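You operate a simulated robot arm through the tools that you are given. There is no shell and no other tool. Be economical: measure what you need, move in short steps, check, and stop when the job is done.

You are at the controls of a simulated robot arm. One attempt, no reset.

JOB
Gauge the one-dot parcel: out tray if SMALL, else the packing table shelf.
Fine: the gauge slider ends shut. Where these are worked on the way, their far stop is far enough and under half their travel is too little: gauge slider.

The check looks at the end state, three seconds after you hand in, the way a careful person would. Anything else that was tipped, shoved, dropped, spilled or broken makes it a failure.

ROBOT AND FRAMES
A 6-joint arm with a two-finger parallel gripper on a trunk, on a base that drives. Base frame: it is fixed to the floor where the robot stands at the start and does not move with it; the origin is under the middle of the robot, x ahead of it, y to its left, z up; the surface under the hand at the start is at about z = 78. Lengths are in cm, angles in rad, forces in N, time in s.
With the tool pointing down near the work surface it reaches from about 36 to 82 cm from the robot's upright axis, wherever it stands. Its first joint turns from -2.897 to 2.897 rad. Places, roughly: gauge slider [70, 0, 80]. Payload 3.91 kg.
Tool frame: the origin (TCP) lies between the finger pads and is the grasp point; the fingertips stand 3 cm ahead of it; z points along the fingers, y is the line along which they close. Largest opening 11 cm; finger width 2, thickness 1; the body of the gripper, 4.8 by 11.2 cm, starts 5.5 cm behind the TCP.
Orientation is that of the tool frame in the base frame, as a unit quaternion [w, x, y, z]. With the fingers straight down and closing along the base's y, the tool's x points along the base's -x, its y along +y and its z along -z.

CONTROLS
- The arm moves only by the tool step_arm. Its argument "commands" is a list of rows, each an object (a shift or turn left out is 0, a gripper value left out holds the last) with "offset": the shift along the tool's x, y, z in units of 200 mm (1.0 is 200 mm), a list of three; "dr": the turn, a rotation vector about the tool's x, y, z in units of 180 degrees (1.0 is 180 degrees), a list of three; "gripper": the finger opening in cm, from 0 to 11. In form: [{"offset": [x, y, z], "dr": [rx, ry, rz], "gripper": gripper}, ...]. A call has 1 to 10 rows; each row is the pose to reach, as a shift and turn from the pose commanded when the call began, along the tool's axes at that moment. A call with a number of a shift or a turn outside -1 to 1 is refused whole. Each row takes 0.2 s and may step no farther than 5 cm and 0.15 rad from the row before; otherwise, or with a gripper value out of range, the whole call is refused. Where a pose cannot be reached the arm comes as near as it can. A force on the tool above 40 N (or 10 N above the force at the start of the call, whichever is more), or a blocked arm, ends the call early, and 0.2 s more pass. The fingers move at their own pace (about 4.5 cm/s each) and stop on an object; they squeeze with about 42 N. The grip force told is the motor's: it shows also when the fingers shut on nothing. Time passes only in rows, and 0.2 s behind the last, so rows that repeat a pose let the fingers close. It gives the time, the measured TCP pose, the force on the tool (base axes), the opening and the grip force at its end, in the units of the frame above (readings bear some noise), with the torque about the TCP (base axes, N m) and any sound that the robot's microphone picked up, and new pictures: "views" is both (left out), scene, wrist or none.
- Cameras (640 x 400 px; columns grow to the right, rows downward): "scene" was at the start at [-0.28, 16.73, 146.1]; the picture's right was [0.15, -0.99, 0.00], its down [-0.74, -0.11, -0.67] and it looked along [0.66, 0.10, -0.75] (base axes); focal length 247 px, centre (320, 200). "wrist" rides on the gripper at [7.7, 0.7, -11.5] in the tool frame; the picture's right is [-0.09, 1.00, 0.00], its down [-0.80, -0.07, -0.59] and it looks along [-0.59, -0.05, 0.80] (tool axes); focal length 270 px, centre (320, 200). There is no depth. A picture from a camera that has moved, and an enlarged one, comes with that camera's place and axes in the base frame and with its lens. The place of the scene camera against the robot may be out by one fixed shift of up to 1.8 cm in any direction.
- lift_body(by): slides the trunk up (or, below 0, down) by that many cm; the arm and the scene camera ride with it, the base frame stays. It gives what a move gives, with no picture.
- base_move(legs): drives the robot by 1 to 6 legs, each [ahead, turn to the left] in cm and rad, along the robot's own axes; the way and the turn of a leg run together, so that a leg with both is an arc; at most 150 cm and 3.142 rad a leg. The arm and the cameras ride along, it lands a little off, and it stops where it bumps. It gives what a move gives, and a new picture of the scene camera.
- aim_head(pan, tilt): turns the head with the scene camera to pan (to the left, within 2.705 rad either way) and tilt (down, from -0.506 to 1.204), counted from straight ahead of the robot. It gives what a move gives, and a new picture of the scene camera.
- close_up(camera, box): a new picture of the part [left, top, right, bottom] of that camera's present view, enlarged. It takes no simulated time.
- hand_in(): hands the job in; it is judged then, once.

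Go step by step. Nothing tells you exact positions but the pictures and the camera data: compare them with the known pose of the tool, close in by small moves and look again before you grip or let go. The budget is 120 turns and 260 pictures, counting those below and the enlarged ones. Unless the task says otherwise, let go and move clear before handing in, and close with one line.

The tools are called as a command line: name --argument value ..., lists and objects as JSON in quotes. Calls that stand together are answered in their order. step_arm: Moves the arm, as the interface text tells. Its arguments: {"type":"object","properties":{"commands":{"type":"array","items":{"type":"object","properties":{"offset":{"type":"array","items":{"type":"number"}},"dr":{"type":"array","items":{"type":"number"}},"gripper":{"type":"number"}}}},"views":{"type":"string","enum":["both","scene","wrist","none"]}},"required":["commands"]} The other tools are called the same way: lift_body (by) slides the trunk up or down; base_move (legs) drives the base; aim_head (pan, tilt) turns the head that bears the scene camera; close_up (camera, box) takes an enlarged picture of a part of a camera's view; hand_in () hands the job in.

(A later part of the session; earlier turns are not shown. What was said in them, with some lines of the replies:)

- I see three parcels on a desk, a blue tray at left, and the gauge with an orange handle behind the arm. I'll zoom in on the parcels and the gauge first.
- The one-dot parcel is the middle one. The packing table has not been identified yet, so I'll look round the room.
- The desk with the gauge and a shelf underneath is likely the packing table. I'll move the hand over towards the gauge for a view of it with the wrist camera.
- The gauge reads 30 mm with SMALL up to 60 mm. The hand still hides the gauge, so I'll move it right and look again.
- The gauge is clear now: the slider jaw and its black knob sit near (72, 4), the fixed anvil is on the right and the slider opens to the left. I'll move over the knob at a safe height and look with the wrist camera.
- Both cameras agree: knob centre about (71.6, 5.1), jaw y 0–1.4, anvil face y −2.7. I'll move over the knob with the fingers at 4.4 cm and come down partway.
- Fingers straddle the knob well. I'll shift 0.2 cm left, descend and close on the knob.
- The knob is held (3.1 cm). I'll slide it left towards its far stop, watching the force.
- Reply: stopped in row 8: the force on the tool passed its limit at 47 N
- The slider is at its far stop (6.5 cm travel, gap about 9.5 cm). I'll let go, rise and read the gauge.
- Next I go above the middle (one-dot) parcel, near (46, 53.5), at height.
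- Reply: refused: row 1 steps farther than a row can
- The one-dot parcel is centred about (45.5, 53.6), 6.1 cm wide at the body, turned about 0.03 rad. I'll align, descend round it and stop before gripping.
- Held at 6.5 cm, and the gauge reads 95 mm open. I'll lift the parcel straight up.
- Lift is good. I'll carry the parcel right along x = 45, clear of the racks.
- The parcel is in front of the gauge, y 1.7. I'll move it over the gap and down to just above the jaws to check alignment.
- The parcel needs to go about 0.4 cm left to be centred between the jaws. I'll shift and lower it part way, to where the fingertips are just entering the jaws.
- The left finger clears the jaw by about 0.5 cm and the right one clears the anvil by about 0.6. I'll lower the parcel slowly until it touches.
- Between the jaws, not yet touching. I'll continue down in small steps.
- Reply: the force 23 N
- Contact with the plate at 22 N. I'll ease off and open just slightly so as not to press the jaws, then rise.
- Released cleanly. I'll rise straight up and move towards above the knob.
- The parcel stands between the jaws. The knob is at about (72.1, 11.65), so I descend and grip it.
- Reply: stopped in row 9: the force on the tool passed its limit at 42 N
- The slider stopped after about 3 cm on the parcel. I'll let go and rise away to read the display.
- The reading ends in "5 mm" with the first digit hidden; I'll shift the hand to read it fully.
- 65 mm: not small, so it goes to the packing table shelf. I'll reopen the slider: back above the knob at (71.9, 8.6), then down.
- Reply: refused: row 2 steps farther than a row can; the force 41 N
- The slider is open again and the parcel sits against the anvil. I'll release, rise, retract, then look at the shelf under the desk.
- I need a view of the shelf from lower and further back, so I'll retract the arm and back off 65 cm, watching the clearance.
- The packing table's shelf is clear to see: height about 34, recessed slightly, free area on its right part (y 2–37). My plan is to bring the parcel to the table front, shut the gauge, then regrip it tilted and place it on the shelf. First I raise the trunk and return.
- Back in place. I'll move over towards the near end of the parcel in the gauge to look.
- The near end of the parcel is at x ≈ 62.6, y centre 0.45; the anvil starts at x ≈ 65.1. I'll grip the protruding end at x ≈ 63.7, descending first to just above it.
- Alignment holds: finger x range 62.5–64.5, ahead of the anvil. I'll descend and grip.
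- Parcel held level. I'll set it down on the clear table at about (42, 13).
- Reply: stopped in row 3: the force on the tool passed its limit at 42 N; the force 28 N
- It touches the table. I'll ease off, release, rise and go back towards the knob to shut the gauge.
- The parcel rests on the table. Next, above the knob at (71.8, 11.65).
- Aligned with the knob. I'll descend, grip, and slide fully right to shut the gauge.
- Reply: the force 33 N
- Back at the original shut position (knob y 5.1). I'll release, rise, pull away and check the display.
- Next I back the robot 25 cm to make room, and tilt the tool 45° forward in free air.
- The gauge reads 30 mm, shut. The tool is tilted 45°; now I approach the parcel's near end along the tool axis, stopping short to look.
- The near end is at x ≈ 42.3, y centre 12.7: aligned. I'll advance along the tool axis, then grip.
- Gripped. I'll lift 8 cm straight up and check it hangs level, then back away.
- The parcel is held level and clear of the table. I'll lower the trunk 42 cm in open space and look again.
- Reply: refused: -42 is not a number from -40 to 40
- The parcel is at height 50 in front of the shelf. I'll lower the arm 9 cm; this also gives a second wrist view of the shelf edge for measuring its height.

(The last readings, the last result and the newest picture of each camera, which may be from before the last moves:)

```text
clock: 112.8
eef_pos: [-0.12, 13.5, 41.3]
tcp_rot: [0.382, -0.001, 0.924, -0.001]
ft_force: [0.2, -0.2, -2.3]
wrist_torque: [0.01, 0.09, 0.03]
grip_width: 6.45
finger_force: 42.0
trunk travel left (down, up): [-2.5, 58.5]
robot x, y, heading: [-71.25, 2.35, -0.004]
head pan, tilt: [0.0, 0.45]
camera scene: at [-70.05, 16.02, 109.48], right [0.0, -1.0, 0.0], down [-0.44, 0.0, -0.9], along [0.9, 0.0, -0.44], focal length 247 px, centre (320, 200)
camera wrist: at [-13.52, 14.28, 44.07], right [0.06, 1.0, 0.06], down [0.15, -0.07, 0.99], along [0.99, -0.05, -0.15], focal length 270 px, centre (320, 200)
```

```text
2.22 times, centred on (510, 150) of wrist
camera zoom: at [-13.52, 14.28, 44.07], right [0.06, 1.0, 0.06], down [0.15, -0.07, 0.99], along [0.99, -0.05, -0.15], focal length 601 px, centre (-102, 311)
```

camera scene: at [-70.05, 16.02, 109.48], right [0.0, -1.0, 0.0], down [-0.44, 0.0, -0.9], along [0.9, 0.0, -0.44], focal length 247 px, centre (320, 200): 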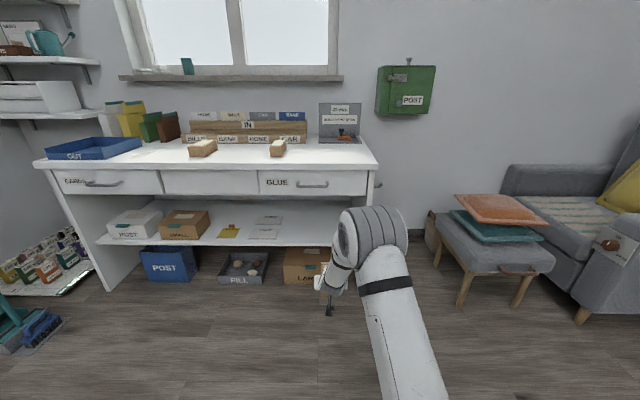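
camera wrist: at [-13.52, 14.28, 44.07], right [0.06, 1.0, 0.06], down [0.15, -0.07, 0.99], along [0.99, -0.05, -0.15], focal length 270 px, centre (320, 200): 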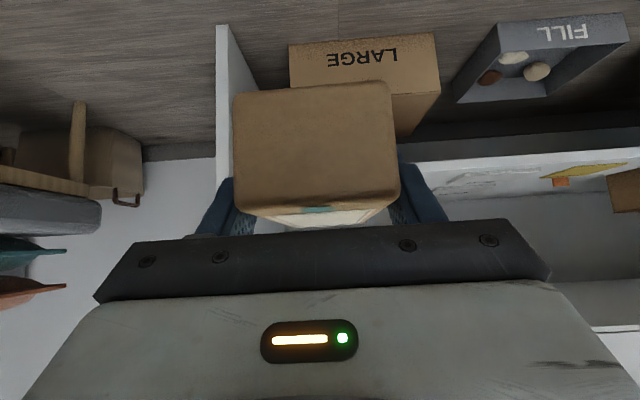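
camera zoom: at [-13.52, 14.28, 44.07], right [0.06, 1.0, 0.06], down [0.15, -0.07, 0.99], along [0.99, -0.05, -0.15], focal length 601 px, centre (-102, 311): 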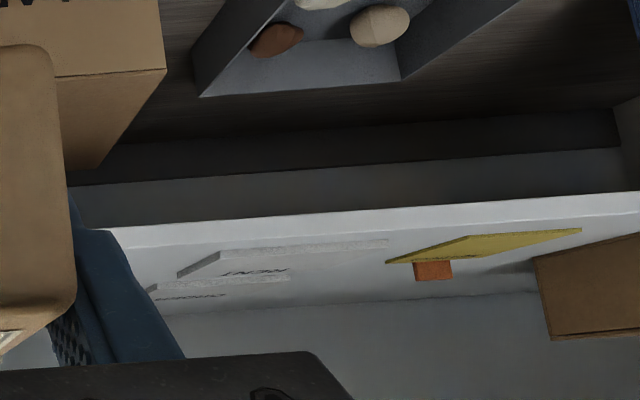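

Triangulating the shelf edge gives top z ≈ 32 and front x ≈ 38. I'll lower 2 cm more (parcel bottom about 35.6) and drive forward until the parcel is just before the shelf.

step_arm --commands '[{"offset": [0.07, 0, 0.07]}, {"offset": [0.07, 0, 0.07]}]' --views "none"

base_move --legs '[[25, 0]]'

step_arm --commands '[{"offset": [0, 0, 0]}]' --views "wrist"

close_up --camera "scene" --box '[220, 180, 440, 340]'

```text
clock: 113.3
eef_pos: [0.02, 13.41, 39.38]
tcp_rot: [0.382, -0.002, 0.924, 0.0]
ft_force: [-0.6, 0.2, -1.6]
wrist_torque: [0.04, 0.07, -0.01]
grip_width: 6.47
finger_force: 42.3
trunk travel left (down, up): [-2.5, 58.5]
robot x, y, heading: [-71.45, 2.62, -0.003]
head pan, tilt: [0.0, 0.45]
```

```text
clock: 115.2
eef_pos: [25.11, 13.05, 39.45]
tcp_rot: [0.383, 0.002, 0.924, -0.002]
ft_force: [-0.1, -0.1, -2.7]
wrist_torque: [0.01, 0.1, 0.02]
grip_width: 6.47
finger_force: 41.9
trunk travel left (down, up): [-2.5, 58.5]
robot x, y, heading: [-45.95, 2.57, -0.005]
head pan, tilt: [0.0, 0.45]
camera scene: at [-44.76, 15.98, 109.48], right [-0.01, -1.0, 0.0], down [-0.44, 0.0, -0.9], along [0.9, -0.01, -0.44], focal length 247 px, centre (320, 200)
```

scene: 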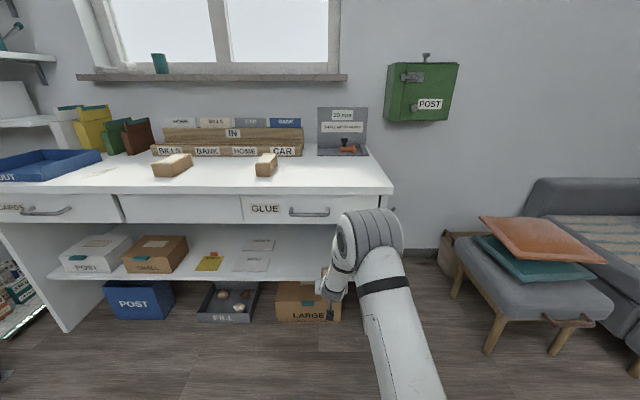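

```text
clock: 115.6
eef_pos: [25.15, 13.1, 39.47]
tcp_rot: [0.381, 0.002, 0.924, -0.003]
ft_force: [-0.3, -0.1, -3.1]
wrist_torque: [-0.01, 0.07, 0.02]
grip_width: 6.45
finger_force: 42.6
trunk travel left (down, up): [-2.5, 58.5]
robot x, y, heading: [-45.95, 1.92, -0.011]
head pan, tilt: [0.0, 0.45]
camera wrist: at [11.7, 13.8, 42.13], right [0.07, 1.0, 0.06], down [0.15, -0.07, 0.99], along [0.99, -0.06, -0.15], focal length 270 px, centre (320, 200)
```

wrist: 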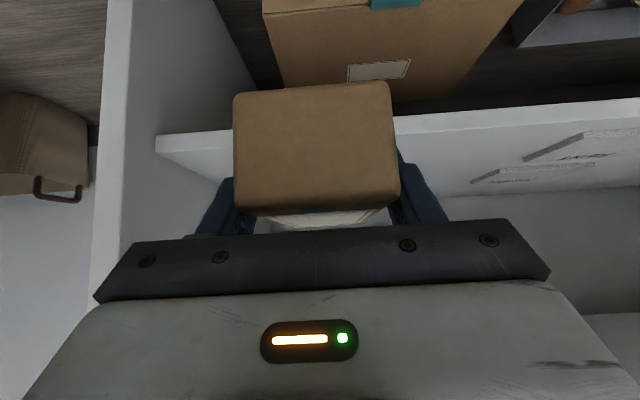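

```text
2.50 times, centred on (330, 260) of scene
camera zoom: at [-44.76, 15.98, 109.48], right [-0.01, -1.0, 0.0], down [-0.44, 0.0, -0.9], along [0.9, -0.01, -0.44], focal length 618 px, centre (295, 50)
```

zoom: 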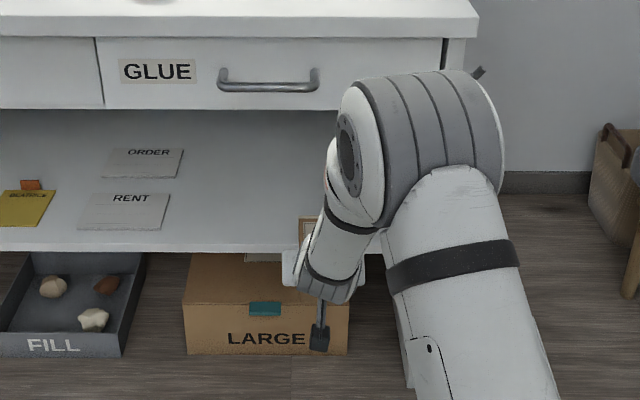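

The elbow rides high and forward, so driving further could bring it into the table edge. I'll extend the arm instead from here, in parts, watching the elbow.

step_arm --commands '[{"offset": [-0.1, 0, 0.1]}, {"offset": [-0.2, 0, 0.2]}, {"offset": [-0.3, 0, 0.3]}, {"offset": [-0.3, 0, 0.3]}]' --views "both"

close_up --camera "scene" --box '[220, 180, 440, 340]'

```text
clock: 116.6
eef_pos: [33.7, 13.0, 39.34]
tcp_rot: [0.382, 0.001, 0.924, -0.002]
ft_force: [-0.8, 0.0, -1.9]
wrist_torque: [0.01, 0.11, 0.01]
grip_width: 6.47
finger_force: 41.9
trunk travel left (down, up): [-2.5, 58.5]
robot x, y, heading: [-45.98, 2.51, -0.005]
head pan, tilt: [0.0, 0.45]
camera scene: at [-44.76, 15.98, 109.48], right [-0.01, -1.0, 0.0], down [-0.44, 0.0, -0.9], along [0.9, -0.01, -0.44], focal length 247 px, centre (320, 200)
camera wrist: at [20.23, 13.68, 42.08], right [0.07, 1.0, 0.06], down [0.15, -0.07, 0.99], along [0.99, -0.06, -0.15], focal length 270 px, centre (320, 200)
```

scene: 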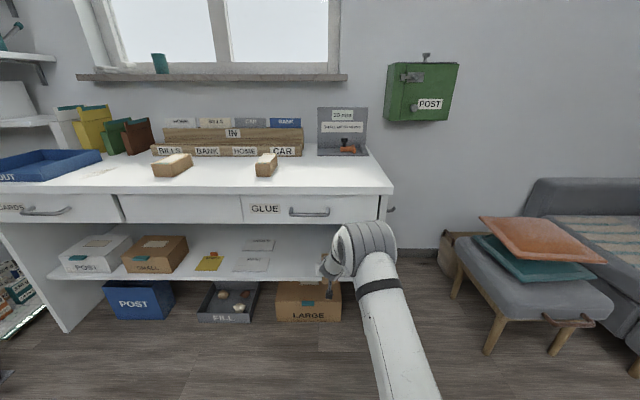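
wrist: 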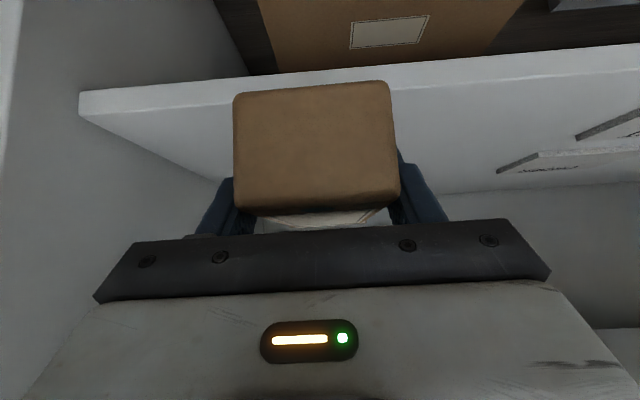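

```text
2.50 times, centred on (330, 260) of scene
camera zoom: at [-44.76, 15.98, 109.48], right [-0.01, -1.0, 0.0], down [-0.44, 0.0, -0.9], along [0.9, -0.01, -0.44], focal length 618 px, centre (295, 50)
```

zoom: 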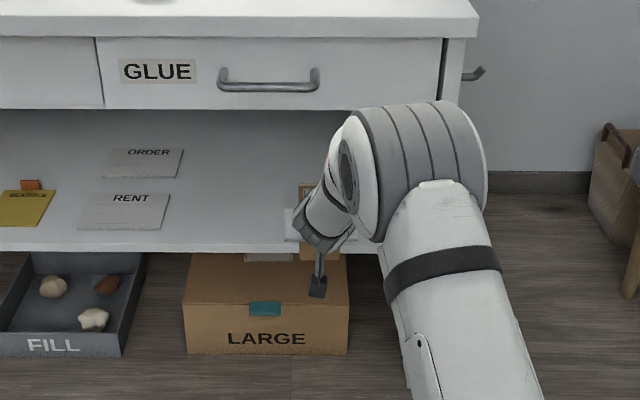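

The elbow drops as the arm extends, which is good. The shelf edge is confirmed at (38.3, z 32). I'll extend another 9.5 cm.

step_arm --commands '[{"offset": [-0.1, 0, 0.1]}, {"offset": [-0.2, 0, 0.2]}, {"offset": [-0.3, 0, 0.3]}, {"offset": [-0.345, 0, 0.345]}, {"offset": [-0.345, 0, 0.345]}]' --views "both"

close_up --camera "scene" --box '[220, 180, 440, 340]'

```text
clock: 117.8
eef_pos: [43.39, 12.85, 39.18]
tcp_rot: [0.381, 0.002, 0.924, -0.002]
ft_force: [-0.8, 0.0, -2.8]
wrist_torque: [0.0, 0.09, -0.02]
grip_width: 6.46
finger_force: 41.7
trunk travel left (down, up): [-2.5, 58.5]
robot x, y, heading: [-45.76, 2.05, -0.012]
head pan, tilt: [0.0, 0.45]
camera scene: at [-44.75, 15.98, 109.48], right [-0.01, -1.0, 0.0], down [-0.44, 0.0, -0.9], along [0.9, -0.01, -0.44], focal length 247 px, centre (320, 200)
camera wrist: at [29.92, 13.66, 42.0], right [0.07, 1.0, 0.06], down [0.15, -0.07, 0.99], along [0.99, -0.06, -0.15], focal length 270 px, centre (320, 200)
```

scene: 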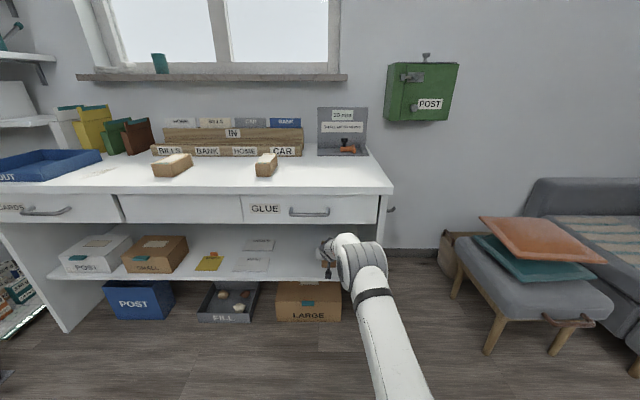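
wrist: 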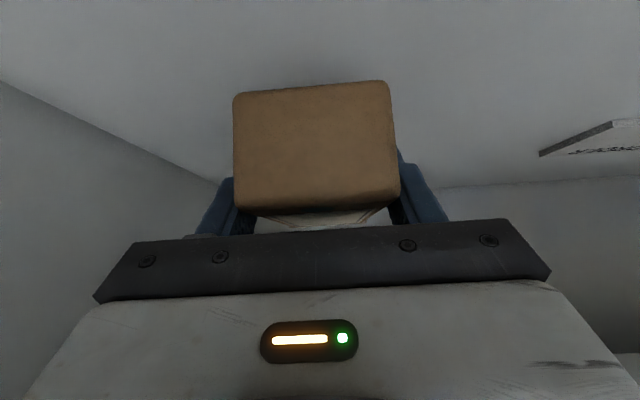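

```text
2.50 times, centred on (330, 260) of scene
camera zoom: at [-44.75, 15.98, 109.48], right [-0.01, -1.0, 0.0], down [-0.44, 0.0, -0.9], along [0.9, -0.01, -0.44], focal length 618 px, centre (295, 50)
```

zoom: 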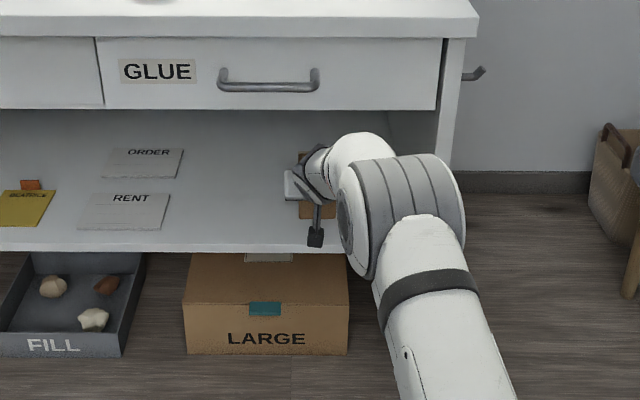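

All clear. I'll push in 1.5 cm more and then lower gently to the shelf.

step_arm --commands '[{"offset": [-0.053, 0, 0.053]}, {"offset": [-0.013, 0, 0.093]}, {"offset": [0.017, 0, 0.123]}, {"offset": [0.047, 0, 0.153]}, {"offset": [0.054, 0, 0.16]}, {"offset": [0.061, 0, 0.167]}, {"offset": [0.068, 0, 0.174]}]' --views "wrist"

```text
clock: 119.4
eef_pos: [45.04, 13.02, 35.82]
tcp_rot: [0.382, 0.002, 0.924, -0.002]
ft_force: [-0.6, -0.4, -1.5]
wrist_torque: [-0.01, 0.07, -0.01]
grip_width: 6.47
finger_force: 42.1
trunk travel left (down, up): [-2.5, 58.5]
robot x, y, heading: [-45.84, 2.39, -0.005]
head pan, tilt: [0.0, 0.45]
camera wrist: at [31.52, 13.74, 38.58], right [0.07, 1.0, 0.06], down [0.15, -0.07, 0.99], along [0.99, -0.06, -0.15], focal length 270 px, centre (320, 200)
```

wrist: 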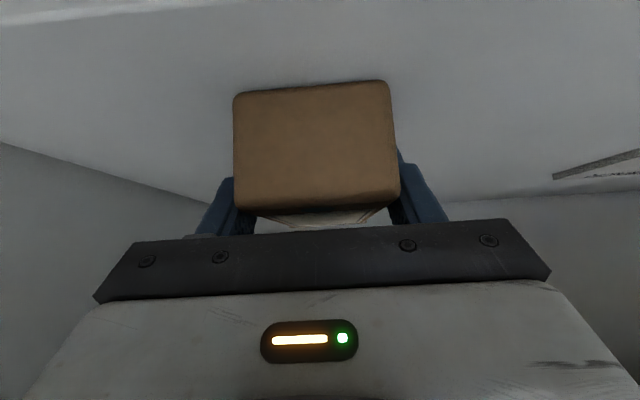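

step_arm --commands '[{"offset": [0.007, 0, 0.007]}, {"offset": [0.014, 0, 0.014]}, {"offset": [0.021, 0, 0.021]}, {"offset": [0.025, 0, 0.025]}]' --views "wrist"

```text
clock: 120.4
eef_pos: [44.95, 13.05, 35.68]
tcp_rot: [0.385, 0.001, 0.923, -0.001]
ft_force: [6.8, 3.7, 14.0]
wrist_torque: [0.48, 0.42, -0.28]
grip_width: 6.46
finger_force: 42.2
trunk travel left (down, up): [-2.5, 58.5]
robot x, y, heading: [-45.74, 2.35, -0.003]
head pan, tilt: [0.0, 0.45]
camera wrist: at [31.51, 13.73, 38.32], right [0.06, 1.0, 0.06], down [0.14, -0.07, 0.99], along [0.99, -0.06, -0.14], focal length 270 px, centre (320, 200)
```

wrist: 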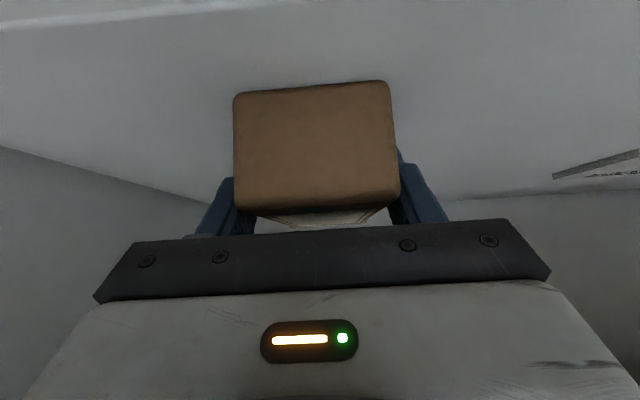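

Contact with the shelf (14 N). I'll ease off, open, and draw straight back along the tool axis.

step_arm --commands '[{"offset": [-0.012, 0, -0.012]}, {"offset": [-0.012, 0, -0.012], "gripper": 9}, {"offset": [-0.012, 0, -0.012]}, {"offset": [-0.012, 0, -0.012]}, {"offset": [-0.012, 0, -0.012]}]' --views "wrist"

```text
clock: 121.6
eef_pos: [44.85, 12.83, 35.53]
tcp_rot: [0.382, 0.001, 0.924, -0.001]
ft_force: [0.6, 1.2, -0.4]
wrist_torque: [0.03, 0.02, 0.02]
grip_width: 9.01
finger_force: 0.1
trunk travel left (down, up): [-2.5, 58.5]
robot x, y, heading: [-45.9, 2.28, -0.009]
head pan, tilt: [0.0, 0.45]
camera wrist: at [31.42, 13.7, 38.37], right [0.07, 1.0, 0.06], down [0.15, -0.07, 0.99], along [0.99, -0.06, -0.15], focal length 270 px, centre (320, 200)
```

wrist: 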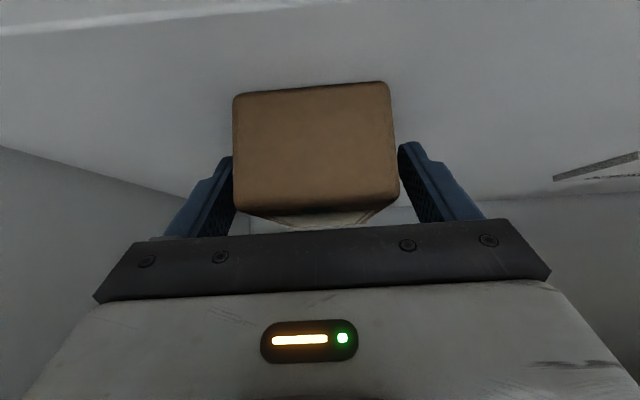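

step_arm --commands '[{"offset": [0, 0, -0.1]}, {"offset": [0.02, 0, -0.22]}, {"offset": [0.12, 0, -0.4]}, {"offset": [0.25, 0, -0.55]}, {"offset": [0.4, 0, -0.7]}, {"offset": [0.4, 0, -0.7]}]' --views "wrist"

close_up --camera "scene" --box '[220, 180, 440, 340]'

```text
clock: 123.0
eef_pos: [29.22, 13.25, 40.03]
tcp_rot: [0.382, 0.001, 0.924, -0.002]
ft_force: [0.2, 0.5, -0.7]
wrist_torque: [-0.02, 0.04, -0.02]
grip_width: 8.99
finger_force: 0.1
trunk travel left (down, up): [-2.5, 58.5]
robot x, y, heading: [-46.04, 2.53, -0.005]
head pan, tilt: [0.0, 0.45]
camera wrist: at [15.83, 14.0, 42.74], right [0.07, 1.0, 0.06], down [0.15, -0.07, 0.99], along [0.99, -0.06, -0.15], focal length 270 px, centre (320, 200)
```

wrist: 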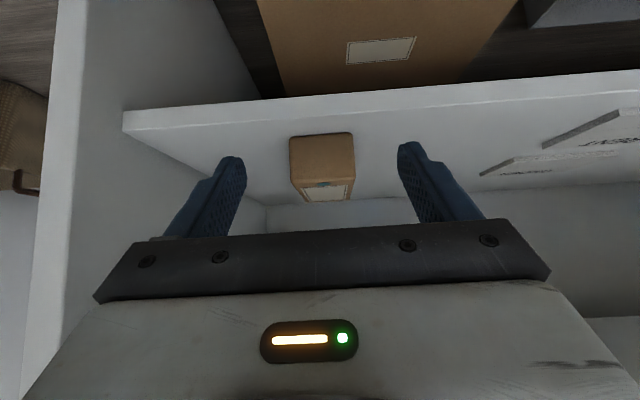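

```text
2.50 times, centred on (330, 260) of scene
camera zoom: at [-44.78, 15.97, 109.48], right [-0.01, -1.0, 0.0], down [-0.44, 0.0, -0.9], along [0.9, -0.01, -0.44], focal length 618 px, centre (295, 50)
```

zoom: 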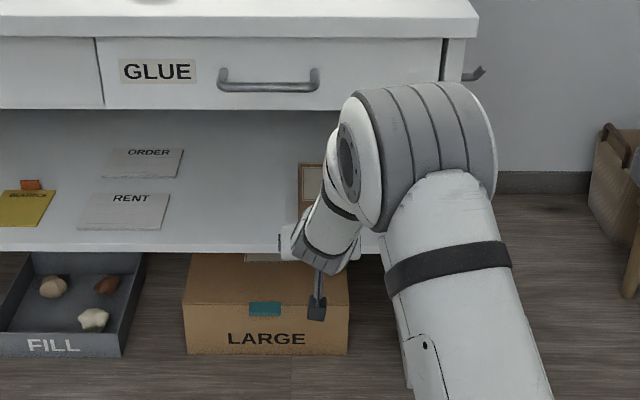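

The parcel stands on the shelf, well inside the edge, with the hand clear. I'll back the robot off for a final check.

base_move --legs '[[-30, 0]]'

close_up --camera "scene" --box '[100, 80, 420, 290]'

```text
clock: 125.0
eef_pos: [-0.84, 13.14, 39.92]
tcp_rot: [0.382, 0.003, 0.924, -0.002]
ft_force: [0.1, 0.1, 0.2]
wrist_torque: [0.01, 0.02, 0.01]
grip_width: 9.0
finger_force: 0.0
trunk travel left (down, up): [-2.5, 58.5]
robot x, y, heading: [-75.89, 2.58, -0.01]
head pan, tilt: [0.0, 0.45]
camera scene: at [-74.99, 16.18, 109.48], right [-0.01, -1.0, 0.0], down [-0.44, 0.0, -0.9], along [0.9, -0.01, -0.44], focal length 247 px, centre (320, 200)
```

scene: 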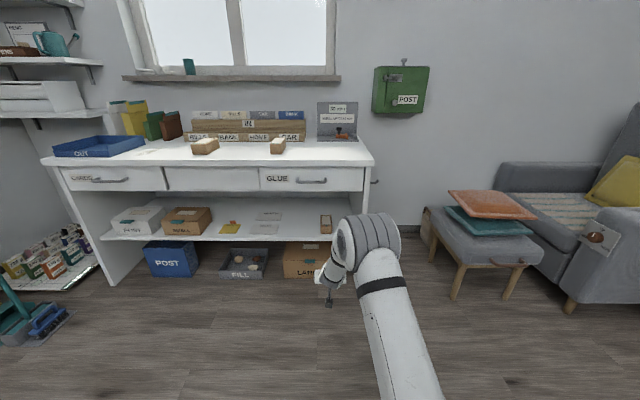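

```text
1.90 times, centred on (260, 185) of scene
camera zoom: at [-74.99, 16.18, 109.48], right [-0.01, -1.0, 0.0], down [-0.44, 0.0, -0.9], along [0.9, -0.01, -0.44], focal length 470 px, centre (434, 229)
```

zoom: 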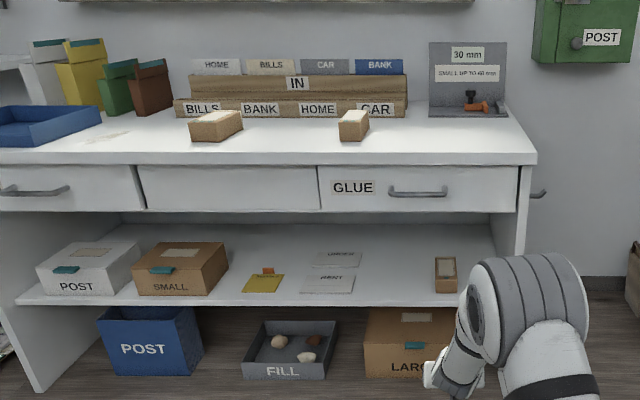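

The parcel lies flat on the packing table shelf, the gauge reads 30 mm (shut), and everything else looks undisturbed, so I'm handing in.

hand_in

```text
The job is handed in.
```

The one-dot parcel gauged 65 mm, over the 60 mm limit for SMALL, so I put it on the packing table shelf and left the gauge slider shut at 30 mm.
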